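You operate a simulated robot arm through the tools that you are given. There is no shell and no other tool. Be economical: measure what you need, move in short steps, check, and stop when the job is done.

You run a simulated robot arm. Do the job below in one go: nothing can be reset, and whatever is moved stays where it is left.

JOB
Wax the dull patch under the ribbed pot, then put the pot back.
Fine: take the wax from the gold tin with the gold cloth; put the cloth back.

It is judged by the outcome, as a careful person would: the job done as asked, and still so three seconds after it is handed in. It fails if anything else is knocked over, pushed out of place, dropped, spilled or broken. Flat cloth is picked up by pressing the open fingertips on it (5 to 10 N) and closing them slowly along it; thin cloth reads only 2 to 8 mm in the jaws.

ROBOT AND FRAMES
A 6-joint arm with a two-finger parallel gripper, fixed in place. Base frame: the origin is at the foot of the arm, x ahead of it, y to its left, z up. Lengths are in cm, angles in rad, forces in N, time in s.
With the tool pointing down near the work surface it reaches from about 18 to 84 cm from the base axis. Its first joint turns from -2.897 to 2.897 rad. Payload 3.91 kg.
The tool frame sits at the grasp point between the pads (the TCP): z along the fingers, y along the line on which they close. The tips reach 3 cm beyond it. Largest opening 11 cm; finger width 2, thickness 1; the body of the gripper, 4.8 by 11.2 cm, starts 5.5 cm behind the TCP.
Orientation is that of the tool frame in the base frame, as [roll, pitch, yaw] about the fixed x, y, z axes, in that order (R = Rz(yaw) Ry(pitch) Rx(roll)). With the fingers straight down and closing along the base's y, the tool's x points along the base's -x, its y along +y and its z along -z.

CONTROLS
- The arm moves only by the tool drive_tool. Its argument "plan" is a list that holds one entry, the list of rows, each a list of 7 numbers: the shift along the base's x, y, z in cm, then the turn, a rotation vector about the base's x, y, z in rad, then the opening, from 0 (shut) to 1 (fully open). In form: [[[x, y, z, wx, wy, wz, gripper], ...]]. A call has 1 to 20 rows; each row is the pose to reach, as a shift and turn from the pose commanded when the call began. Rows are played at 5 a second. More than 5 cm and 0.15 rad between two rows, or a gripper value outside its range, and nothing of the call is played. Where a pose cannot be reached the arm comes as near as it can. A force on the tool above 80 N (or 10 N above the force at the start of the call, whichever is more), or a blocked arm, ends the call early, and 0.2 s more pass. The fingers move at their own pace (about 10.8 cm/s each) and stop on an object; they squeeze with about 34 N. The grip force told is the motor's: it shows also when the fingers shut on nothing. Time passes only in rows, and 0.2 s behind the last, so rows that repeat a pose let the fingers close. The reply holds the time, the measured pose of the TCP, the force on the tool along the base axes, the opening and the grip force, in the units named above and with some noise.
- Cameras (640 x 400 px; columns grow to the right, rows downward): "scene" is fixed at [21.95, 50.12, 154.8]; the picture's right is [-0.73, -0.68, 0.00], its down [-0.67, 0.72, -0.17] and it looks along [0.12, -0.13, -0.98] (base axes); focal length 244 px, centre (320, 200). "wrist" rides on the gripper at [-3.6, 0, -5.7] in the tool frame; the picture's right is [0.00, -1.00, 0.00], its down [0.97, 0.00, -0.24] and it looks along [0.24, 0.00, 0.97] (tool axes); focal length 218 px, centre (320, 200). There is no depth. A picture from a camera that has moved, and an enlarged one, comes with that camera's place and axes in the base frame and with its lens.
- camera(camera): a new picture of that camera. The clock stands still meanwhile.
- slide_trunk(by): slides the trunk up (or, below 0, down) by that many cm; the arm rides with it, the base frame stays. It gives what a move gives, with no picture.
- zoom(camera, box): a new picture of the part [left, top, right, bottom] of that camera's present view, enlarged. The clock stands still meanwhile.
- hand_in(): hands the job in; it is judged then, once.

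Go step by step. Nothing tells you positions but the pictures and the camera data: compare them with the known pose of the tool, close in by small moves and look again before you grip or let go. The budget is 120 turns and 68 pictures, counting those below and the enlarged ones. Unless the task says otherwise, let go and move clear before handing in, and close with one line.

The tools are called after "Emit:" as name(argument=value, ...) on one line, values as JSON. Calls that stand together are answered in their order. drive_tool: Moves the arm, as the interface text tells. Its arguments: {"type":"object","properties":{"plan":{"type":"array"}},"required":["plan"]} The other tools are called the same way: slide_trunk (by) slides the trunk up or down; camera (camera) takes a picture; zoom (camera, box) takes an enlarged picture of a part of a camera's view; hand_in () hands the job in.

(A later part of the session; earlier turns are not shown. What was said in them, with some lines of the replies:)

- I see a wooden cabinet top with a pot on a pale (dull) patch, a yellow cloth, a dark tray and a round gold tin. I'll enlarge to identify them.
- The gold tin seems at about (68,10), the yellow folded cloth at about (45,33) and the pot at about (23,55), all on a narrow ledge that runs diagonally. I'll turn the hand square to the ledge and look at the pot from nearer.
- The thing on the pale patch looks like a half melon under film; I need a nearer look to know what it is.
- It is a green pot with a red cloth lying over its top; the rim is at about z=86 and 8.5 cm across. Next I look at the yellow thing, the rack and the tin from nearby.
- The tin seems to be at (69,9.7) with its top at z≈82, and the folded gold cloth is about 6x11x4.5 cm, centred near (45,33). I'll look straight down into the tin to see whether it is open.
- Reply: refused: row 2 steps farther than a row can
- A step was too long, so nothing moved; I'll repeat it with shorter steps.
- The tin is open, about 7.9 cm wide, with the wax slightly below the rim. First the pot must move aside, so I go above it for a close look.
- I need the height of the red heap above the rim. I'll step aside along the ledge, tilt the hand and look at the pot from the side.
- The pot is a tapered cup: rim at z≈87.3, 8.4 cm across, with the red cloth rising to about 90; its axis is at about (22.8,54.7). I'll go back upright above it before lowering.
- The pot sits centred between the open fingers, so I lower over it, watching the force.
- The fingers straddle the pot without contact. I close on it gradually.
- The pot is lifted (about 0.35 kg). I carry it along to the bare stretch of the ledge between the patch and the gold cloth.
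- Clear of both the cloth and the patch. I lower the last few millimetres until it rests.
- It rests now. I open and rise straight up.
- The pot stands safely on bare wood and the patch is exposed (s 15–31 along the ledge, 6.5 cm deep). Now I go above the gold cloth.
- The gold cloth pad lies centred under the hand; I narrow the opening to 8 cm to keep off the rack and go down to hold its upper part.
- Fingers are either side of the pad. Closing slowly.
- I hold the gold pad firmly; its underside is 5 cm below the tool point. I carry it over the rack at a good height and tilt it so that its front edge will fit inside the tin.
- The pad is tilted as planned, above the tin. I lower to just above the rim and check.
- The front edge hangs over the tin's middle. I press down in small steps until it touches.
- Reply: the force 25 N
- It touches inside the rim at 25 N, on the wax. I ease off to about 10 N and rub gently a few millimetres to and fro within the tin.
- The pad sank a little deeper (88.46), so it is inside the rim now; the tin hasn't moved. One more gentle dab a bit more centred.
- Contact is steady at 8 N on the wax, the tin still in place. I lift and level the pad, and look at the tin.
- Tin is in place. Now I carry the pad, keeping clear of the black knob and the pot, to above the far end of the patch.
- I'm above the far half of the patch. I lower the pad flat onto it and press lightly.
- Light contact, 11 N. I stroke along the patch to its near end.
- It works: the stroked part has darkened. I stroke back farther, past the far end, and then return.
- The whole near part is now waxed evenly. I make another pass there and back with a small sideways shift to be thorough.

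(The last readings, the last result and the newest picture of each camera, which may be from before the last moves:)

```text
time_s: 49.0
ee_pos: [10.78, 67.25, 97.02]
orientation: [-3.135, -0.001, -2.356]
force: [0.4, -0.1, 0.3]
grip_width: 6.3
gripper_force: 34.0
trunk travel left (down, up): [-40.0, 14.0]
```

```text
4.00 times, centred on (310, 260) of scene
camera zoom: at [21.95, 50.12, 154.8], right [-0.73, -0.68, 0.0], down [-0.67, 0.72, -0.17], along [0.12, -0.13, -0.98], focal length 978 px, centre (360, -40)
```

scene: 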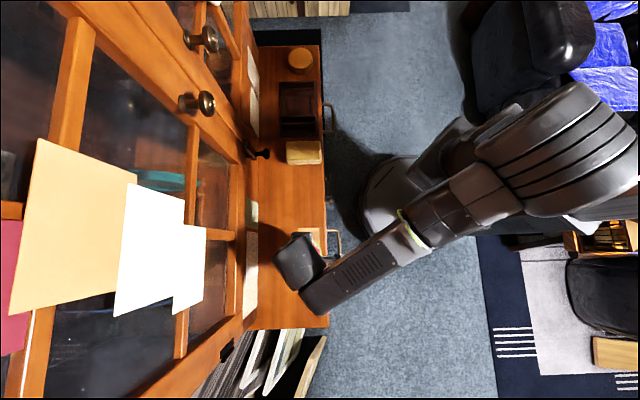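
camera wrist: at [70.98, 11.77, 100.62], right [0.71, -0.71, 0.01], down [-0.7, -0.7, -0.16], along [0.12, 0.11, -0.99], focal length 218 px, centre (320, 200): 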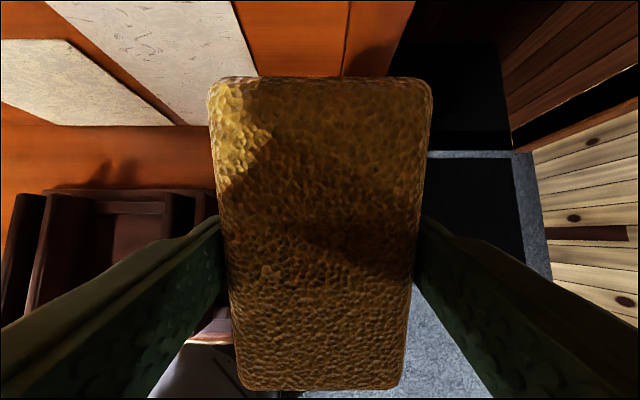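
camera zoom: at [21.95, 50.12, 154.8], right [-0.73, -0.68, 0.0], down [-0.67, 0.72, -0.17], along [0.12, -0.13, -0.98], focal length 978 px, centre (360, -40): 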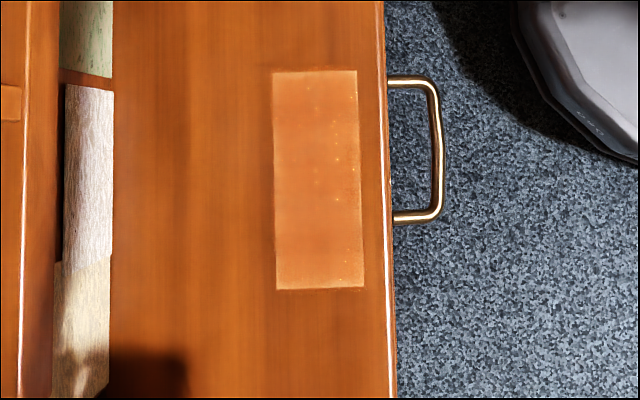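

The patch is almost all waxed, but tiny pale specks seem left. A closer look.

Emit:
zoom(camera="scene", box=[295, 222, 331, 290])

```text
5.88 times, centred on (313, 256) of scene
camera zoom: at [21.95, 50.12, 154.8], right [-0.73, -0.68, 0.0], down [-0.67, 0.72, -0.17], along [0.12, -0.13, -0.98], focal length 1437 px, centre (361, -129)
```

zoom: 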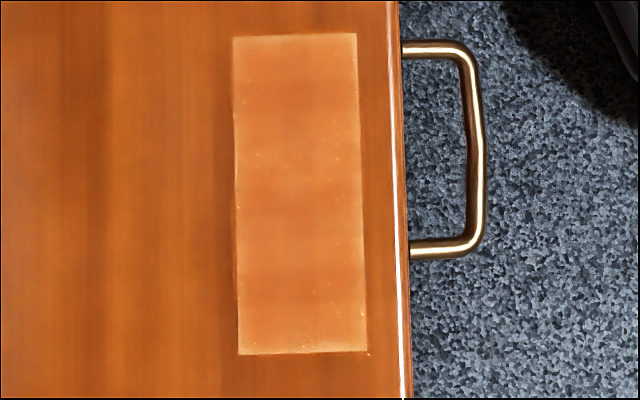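

It's uniformly darker than before; I'll give one more firm pass to see whether it changes any further.

Emit:
drive_tool(plan=[[[2.5, -2.5, -3, 0, 0, 0, 0.3], [4.5, -4.8, -6, 0, 0, 0, 0.3], [5, -5.8, -9.5, 0, 0, 0, 0.3], [5, -6, -11.8, 0, 0, 0, 0.3], [5, -6, -12.8, 0, 0, 0, 0.3], [5, -6, -13.1, 0, 0, 0, 0.3]]])

Emit:
drive_tool(plan=[[[0.9, -0.9, 0, 0, 0, 0, 0.3], [2, -2, 0, 0, 0, 0, 0.3], [3.1, -3.1, 0, 0, 0, 0, 0.3], [4.2, -4.2, 0, 0, 0, 0, 0.3], [5.3, -5.3, 0, 0, 0, 0, 0.3], [6.4, -6.4, 0, 0, 0, 0, 0.3], [7.5, -7.5, 0, 0, 0, 0, 0.3], [8.6, -8.6, 0, 0, 0, 0, 0.3], [9.7, -9.7, 0, 0, 0, 0, 0.3], [10.2, -9.8, 0, 0, 0, 0, 0.3], [9.5, -8.8, 0, 0, 0, 0, 0.3], [8.4, -7.7, 0, 0, 0, 0, 0.3], [7.3, -6.6, 0, 0, 0, 0, 0.3], [6.2, -5.5, 0, 0, 0, 0, 0.3], [5.1, -4.4, 0, 0, 0, 0, 0.3], [4, -3.3, 0, 0, 0, 0, 0.3], [2.9, -2.2, 0, 0, 0, 0, 0.3], [1.8, -1.1, 0, 0, 0, 0, 0.3], [0.7, 0, 0, 0, 0, 0, 0.3], [-0.2, 0.8, 0, 0, 0, 0, 0.3]]])

Emit:
drive_tool(plan=[[[0, 0, 2, 0, 0, 0, 0.3], [0, 0, 5, 0, 0, 0, 0.3], [-1, 1, 9, 0, 0, 0, 0.3], [-3, 3, 12, 0, 0, 0, 0.3], [-5.5, 5.5, 13, 0, 0, 0, 0.3]]])

Emit:
zoom(camera="scene", box=[295, 222, 331, 290])

```text
time_s: 50.4
ee_pos: [15.83, 61.22, 84.13]
orientation: [-3.137, 0.002, -2.355]
force: [0.6, 1.0, 6.5]
grip_width: 6.3
gripper_force: 33.9
trunk travel left (down, up): [-40.0, 14.0]
```

```text
time_s: 54.6
ee_pos: [15.38, 62.11, 84.08]
orientation: [-3.134, 0.001, -2.356]
force: [0.5, -0.9, 3.9]
grip_width: 6.32
gripper_force: 34.0
trunk travel left (down, up): [-40.0, 14.0]
```

```text
time_s: 55.8
ee_pos: [9.99, 67.58, 96.88]
orientation: [-3.133, 0.001, -2.358]
force: [0.1, -1.4, -0.2]
grip_width: 6.33
gripper_force: 34.1
trunk travel left (down, up): [-40.0, 14.0]
```

```text
5.88 times, centred on (313, 256) of scene
camera zoom: at [21.95, 50.12, 154.8], right [-0.73, -0.68, 0.0], down [-0.67, 0.72, -0.17], along [0.12, -0.13, -0.98], focal length 1437 px, centre (361, -129)
```

zoom: 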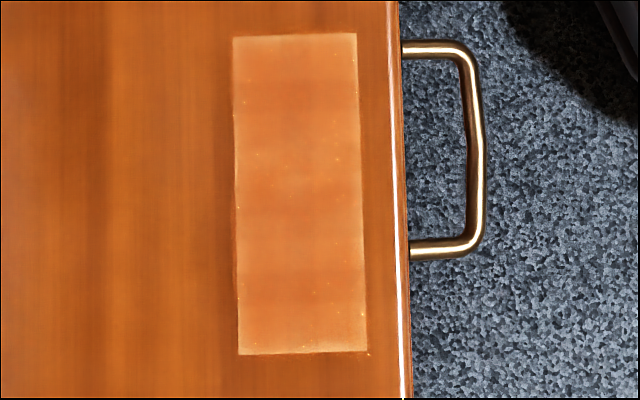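

No further change, so the patch is fully waxed. Now I return the gold pad over the pot to its old place.

Emit:
drive_tool(plan=[[[1, -1, 3, 0, 0, 0, 0.3], [3, -4, 5, 0, 0, 0, 0.3], [5.5, -7.3, 5, 0, 0, 0, 0.3], [8.5, -10.5, 5, 0, 0, 0, 0.3], [11.5, -13.5, 5, 0, 0, 0, 0.3], [14.5, -16.5, 5, 0, 0, 0, 0.3], [17.5, -19.5, 5, 0, 0, 0, 0.3], [20.5, -22.5, 5, 0, 0, 0, 0.3], [23.5, -25.5, 5, 0, 0, 0, 0.3], [26.5, -28.5, 5, 0, 0, 0, 0.3], [29.5, -31.5, 5, 0, 0, 0, 0.3], [32, -34, 5, 0, 0, 0, 0.3], [34, -35.8, 5, 0, 0, 0, 0.3], [35.05, -34.8, 3, 0, 0, 0, 0.3], [35.05, -34.8, 0, 0, 0, 0, 0.3], [35.05, -34.8, -4, 0, 0, 0, 0.3], [35.05, -34.8, -8, 0, 0, 0, 0.3]]])

Emit:
camera(camera="wrist")

```text
time_s: 59.4
ee_pos: [44.94, 32.92, 88.95]
orientation: [-3.135, 0.0, -2.356]
force: [-0.5, -0.2, -0.6]
grip_width: 6.3
gripper_force: 34.0
trunk travel left (down, up): [-40.0, 14.0]
```

```text
28 pictures are left
camera wrist: at [47.54, 35.33, 94.58], right [0.71, -0.71, 0.01], down [-0.69, -0.69, 0.24], along [-0.16, -0.17, -0.97], focal length 218 px, centre (320, 200)
```

wrist: 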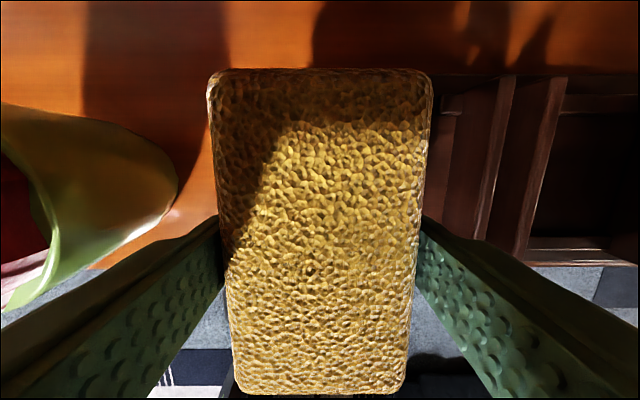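

Over its old place, clear of pot and rack. I set it down.

Emit:
drive_tool(plan=[[[0.05, -0.1, -2, 0, 0, 0, 0.3], [0.05, -0.1, -3.5, 0, 0, 0, 0.3], [0.05, -0.1, -4.4, 0, 0, 0, 0.3], [0.05, -0.1, -4.8, 0, 0, 0, 0.3], [0.05, -0.1, -4.95, 0, 0, 0, 0.3]]])

```text
time_s: 60.6
ee_pos: [45.21, 32.64, 83.98]
orientation: [-3.134, 0.001, -2.357]
force: [-0.6, 0.1, 1.0]
grip_width: 6.31
gripper_force: 34.2
trunk travel left (down, up): [-40.0, 14.0]
```

It just touches. A hair lower, then open only a little and rise.

Emit:
drive_tool(plan=[[[0, 0, -0.12, 0, 0, 0, 0.3], [0, 0, -0.12, 0, 0, 0, 0.65], [0, 0, -0.12, 0, 0, 0, 0.75], [0, 0, -0.12, 0, 0, 0, 0.75], [0, 0, 2, 0, 0, 0, 0.75], [0, 0, 5, 0, 0, 0, 0.75], [0, 0, 9, 0, 0, 0, 0.75], [0, 0, 13, 0, 0, 0, 1]]])

Emit:
camera(camera="wrist")

```text
time_s: 62.4
ee_pos: [44.93, 32.73, 96.9]
orientation: [-3.134, -0.002, -2.358]
force: [0.0, -0.2, -0.2]
grip_width: 11.01
gripper_force: 0.0
trunk travel left (down, up): [-40.0, 14.0]
```

```text
27 pictures are left
camera wrist: at [47.6, 35.28, 102.51], right [0.71, -0.71, 0.01], down [-0.69, -0.69, 0.24], along [-0.17, -0.18, -0.97], focal length 218 px, centre (320, 200)
```

wrist: 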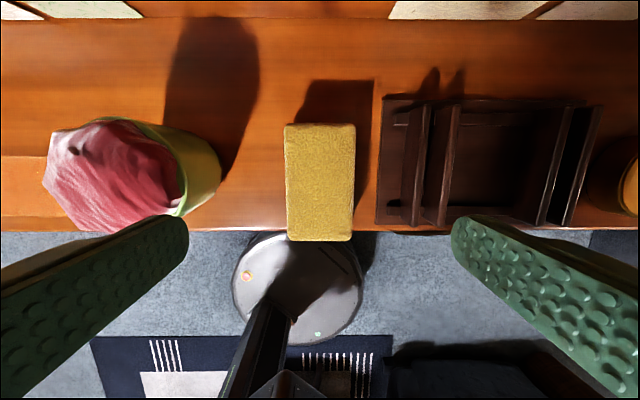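

The gold cloth is back. Now to the pot: above it at (36.7,43.3), then down.

Emit:
drive_tool(plan=[[[-2.7, 3.5, 1, 0, 0, 0, 1], [-5.5, 7, 1, 0, 0, 0, 1], [-8.25, 10.55, 1, 0, 0, 0, 1], [-8.25, 10.55, -1, 0, 0, 0, 1]]])

Emit:
camera(camera="wrist")

```text
time_s: 63.4
ee_pos: [37.12, 43.25, 95.87]
orientation: [-3.135, 0.0, -2.356]
force: [0.0, 0.2, 1.2]
grip_width: 10.98
gripper_force: 0.0
trunk travel left (down, up): [-40.0, 14.0]
```

```text
26 pictures are left
camera wrist: at [39.66, 45.76, 101.57], right [0.71, -0.71, 0.01], down [-0.69, -0.68, 0.24], along [-0.16, -0.17, -0.97], focal length 218 px, centre (320, 200)
```

wrist: 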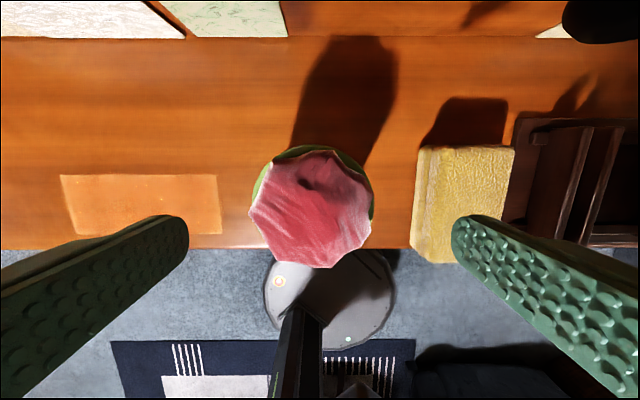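

The pot is centred. A quick close look at the patch before covering it.

Emit:
zoom(camera="wrist", box=[40, 150, 240, 260])

```text
3.20 times, centred on (140, 205) of wrist
camera zoom: at [39.66, 45.76, 101.57], right [0.71, -0.71, 0.01], down [-0.69, -0.68, 0.24], along [-0.16, -0.17, -0.97], focal length 698 px, centre (896, 184)
```

zoom: 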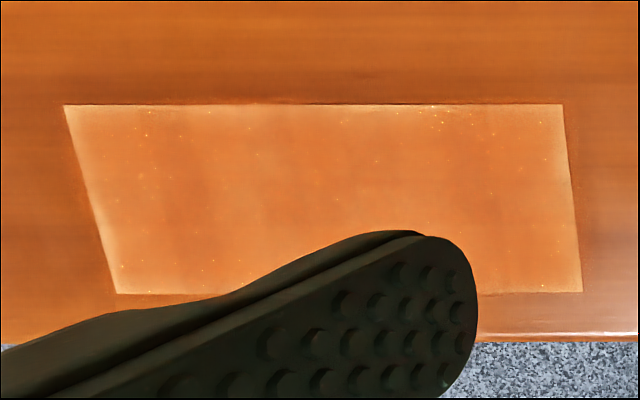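

The patch is evenly waxed. I lower over the pot.

Emit:
drive_tool(plan=[[[0, 0, -2.5, 0, 0, 0, 1], [0, 0, -5, 0, 0, 0, 1], [0, 0, -7, 0, 0, 0, 1], [0, 0, -8.5, 0, 0, 0, 1], [0, 0, -9.5, 0, 0, 0, 1], [0, 0, -10.1, 0, 0, 0, 1]]])

Emit:
camera(camera="wrist")

```text
time_s: 64.8
ee_pos: [36.93, 43.06, 85.83]
orientation: [-3.134, 0.0, -2.357]
force: [0.7, 1.0, -0.2]
grip_width: 11.0
gripper_force: 0.1
trunk travel left (down, up): [-40.0, 14.0]
```

```text
24 pictures are left
camera wrist: at [39.5, 45.61, 91.43], right [0.71, -0.71, 0.01], down [-0.69, -0.69, 0.24], along [-0.16, -0.17, -0.97], focal length 218 px, centre (320, 200)
```

wrist: 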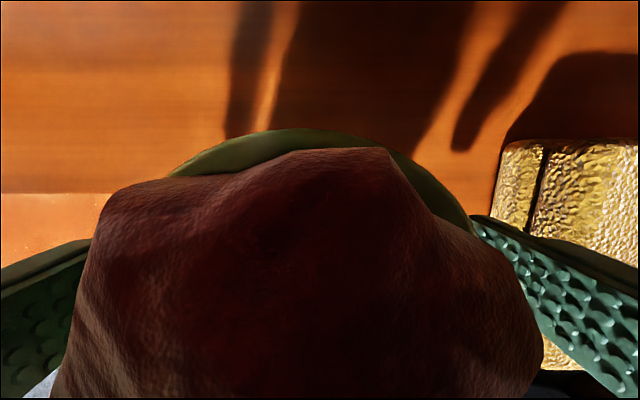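

I'm about 4 mm off to the right; I shift back onto the pot's axis, then close and lift.

Emit:
drive_tool(plan=[[[-0.27, 0.27, 0, 0, 0, 0, 1], [-0.27, 0.27, 0, 0, 0, 0, 0.85], [-0.27, 0.27, 0, 0, 0, 0, 0.78], [-0.27, 0.27, 0, 0, 0, 0, 0.72], [-0.27, 0.27, 0, 0, 0, 0, 0.5], [-0.27, 0.27, 0, 0, 0, 0, 0.3], [-0.27, 0.27, 0, 0, 0, 0, 0.3]]])

Emit:
drive_tool(plan=[[[0, 0, 0.7, 0, 0, 0, 0.3], [0, 0, 1.5, 0, 0, 0, 0.3], [0, 0, 2.5, 0, 0, 0, 0.3], [0, 0, 3.5, 0, 0, 0, 0.3]]])

```text
time_s: 66.4
ee_pos: [36.71, 43.42, 85.94]
orientation: [-3.135, 0.0, -2.356]
force: [0.4, 0.3, 0.0]
grip_width: 8.3
gripper_force: 34.4
trunk travel left (down, up): [-40.0, 14.0]
```

```text
time_s: 67.4
ee_pos: [36.71, 43.41, 89.52]
orientation: [-3.134, -0.001, -2.356]
force: [0.4, -0.4, -3.4]
grip_width: 8.31
gripper_force: 33.9
trunk travel left (down, up): [-40.0, 14.0]
```

Held and lifted. I carry it back to its original spot on the patch.

Emit:
drive_tool(plan=[[[-1.5, 1.2, 0.3, 0, 0, 0, 0.3], [-3.5, 2.9, 0.3, 0, 0, 0, 0.3], [-5.5, 4.5, 0.3, 0, 0, 0, 0.3], [-7.5, 6.2, 0.3, 0, 0, 0, 0.3], [-9.5, 7.8, 0.3, 0, 0, 0, 0.3], [-11.5, 9.4, 0.3, 0, 0, 0, 0.3], [-13, 10.6, 0.3, 0, 0, 0, 0.3], [-13.93, 11.4, 0, 0, 0, 0, 0.3], [-13.93, 11.4, -1, 0, 0, 0, 0.3], [-13.93, 11.4, -2, 0, 0, 0, 0.3], [-13.93, 11.4, -2.8, 0, 0, 0, 0.3], [-13.93, 11.4, -3.2, 0, 0, 0, 0.3], [-13.93, 11.4, -3.45, 0, 0, 0, 0.3]]])

Emit:
camera(camera="wrist")

```text
time_s: 70.2
ee_pos: [22.73, 54.81, 86.0]
orientation: [-3.135, -0.001, -2.356]
force: [-0.3, 1.0, -3.4]
grip_width: 8.3
gripper_force: 34.3
trunk travel left (down, up): [-40.0, 14.0]
```

```text
23 pictures are left
camera wrist: at [25.23, 57.31, 91.55], right [0.71, -0.71, 0.01], down [-0.69, -0.69, 0.24], along [-0.16, -0.17, -0.97], focal length 218 px, centre (320, 200)
```

wrist: 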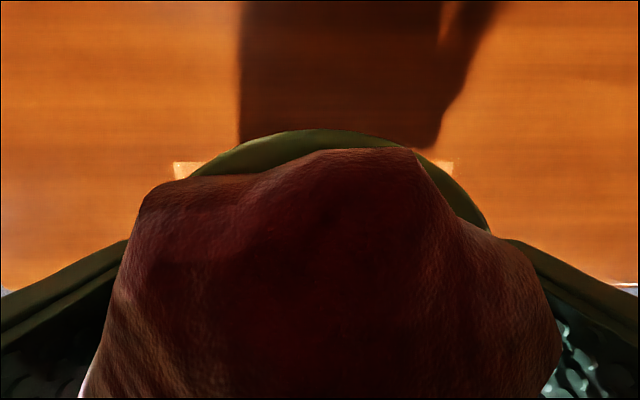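

Same view as before the pot was first lifted. I lower the last millimetres.

Emit:
drive_tool(plan=[[[0, 0, -0.12, 0, 0, 0, 0.3], [0, 0, -0.22, 0, 0, 0, 0.3], [0, 0, -0.28, 0, 0, 0, 0.3]]])

```text
time_s: 71.0
ee_pos: [22.71, 54.74, 85.97]
orientation: [-3.137, 0.005, -2.356]
force: [-0.7, 3.8, 23.0]
grip_width: 8.3
gripper_force: 34.1
trunk travel left (down, up): [-40.0, 14.0]
```

It rests (pressing firmly), so I ease up slightly, open and rise clear.

Emit:
drive_tool(plan=[[[0, 0, 0.2, 0, 0, 0, 0.3], [0, 0, 0.22, 0, 0, 0, 0.76], [0, 0, 0.22, 0, 0, 0, 0.85], [0, 0, 0.22, 0, 0, 0, 1], [0, 0, 0.22, 0, 0, 0, 1], [0, 0, 2.5, 0, 0, 0, 1], [0, 0, 6, 0, 0, 0, 1], [0, 0, 10, 0, 0, 0, 1], [0, 0, 14, 0, 0, 0, 1]]])

Emit:
camera(camera="wrist")

```text
time_s: 73.0
ee_pos: [22.62, 54.54, 99.82]
orientation: [-3.134, -0.003, -2.357]
force: [0.1, 0.4, -0.5]
grip_width: 10.99
gripper_force: 0.0
trunk travel left (down, up): [-40.0, 14.0]
```

```text
22 pictures are left
camera wrist: at [25.26, 57.17, 105.38], right [0.71, -0.71, 0.01], down [-0.69, -0.68, 0.24], along [-0.17, -0.18, -0.97], focal length 218 px, centre (320, 200)
```

wrist: 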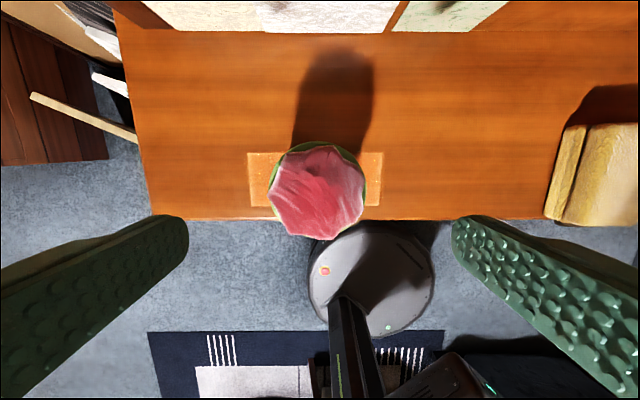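

Pot is back on the patch. I retreat toward the robot and check the whole scene.

Emit:
drive_tool(plan=[[[0, -3, 2, 0, 0, 0, 1], [-1, -6.5, 4, 0, 0, 0, 1], [-2, -10, 6, 0, 0, 0, 1], [-3, -13.5, 8, 0, 0, 0, 1], [-3.5, -15.5, 10, 0, 0, 0, 1]]])

Emit:
zoom(camera="scene", box=[230, 30, 350, 180])

Emit:
zoom(camera="scene", box=[230, 180, 350, 340])

```text
time_s: 74.2
ee_pos: [19.27, 39.22, 109.65]
orientation: [-3.135, 0.001, -2.357]
force: [0.4, -0.3, 0.1]
grip_width: 10.98
gripper_force: 0.0
trunk travel left (down, up): [-40.0, 14.0]
```

```text
2.67 times, centred on (290, 105) of scene
camera zoom: at [21.95, 50.12, 154.8], right [-0.73, -0.68, 0.0], down [-0.67, 0.72, -0.17], along [0.12, -0.13, -0.98], focal length 652 px, centre (400, 453)
```

zoom: 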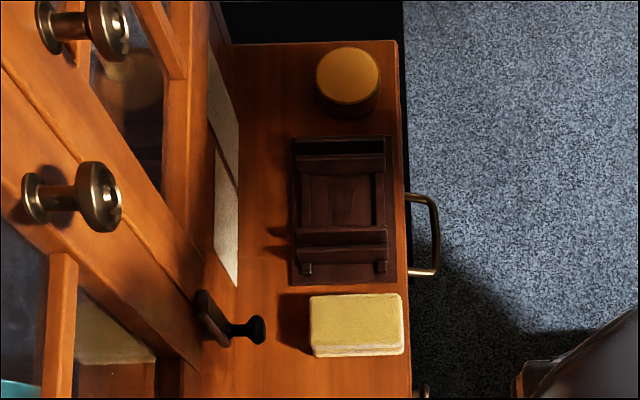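

```text
2.50 times, centred on (290, 260) of scene
camera zoom: at [21.95, 50.12, 154.8], right [-0.73, -0.68, 0.0], down [-0.67, 0.72, -0.17], along [0.12, -0.13, -0.98], focal length 611 px, centre (395, 50)
```

zoom: 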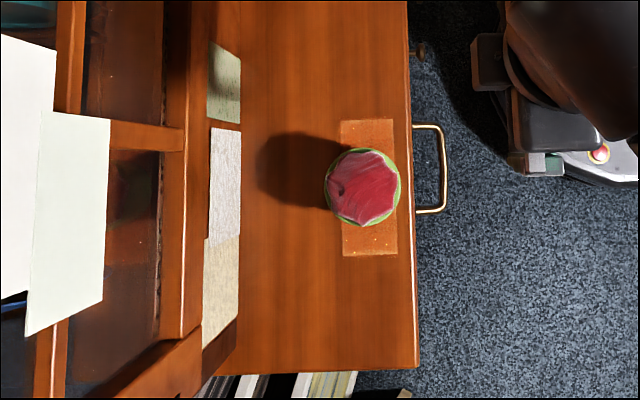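

The tin and rack are where they were, the cloth is back in its place, and the pot stands on the waxed patch in its original spot. I'm handing in.

Emit:
hand_in()

```text
The job is handed in.
```

The patch under the pot is waxed using the gold cloth and gold tin, and the pot and cloth are both back in their places.
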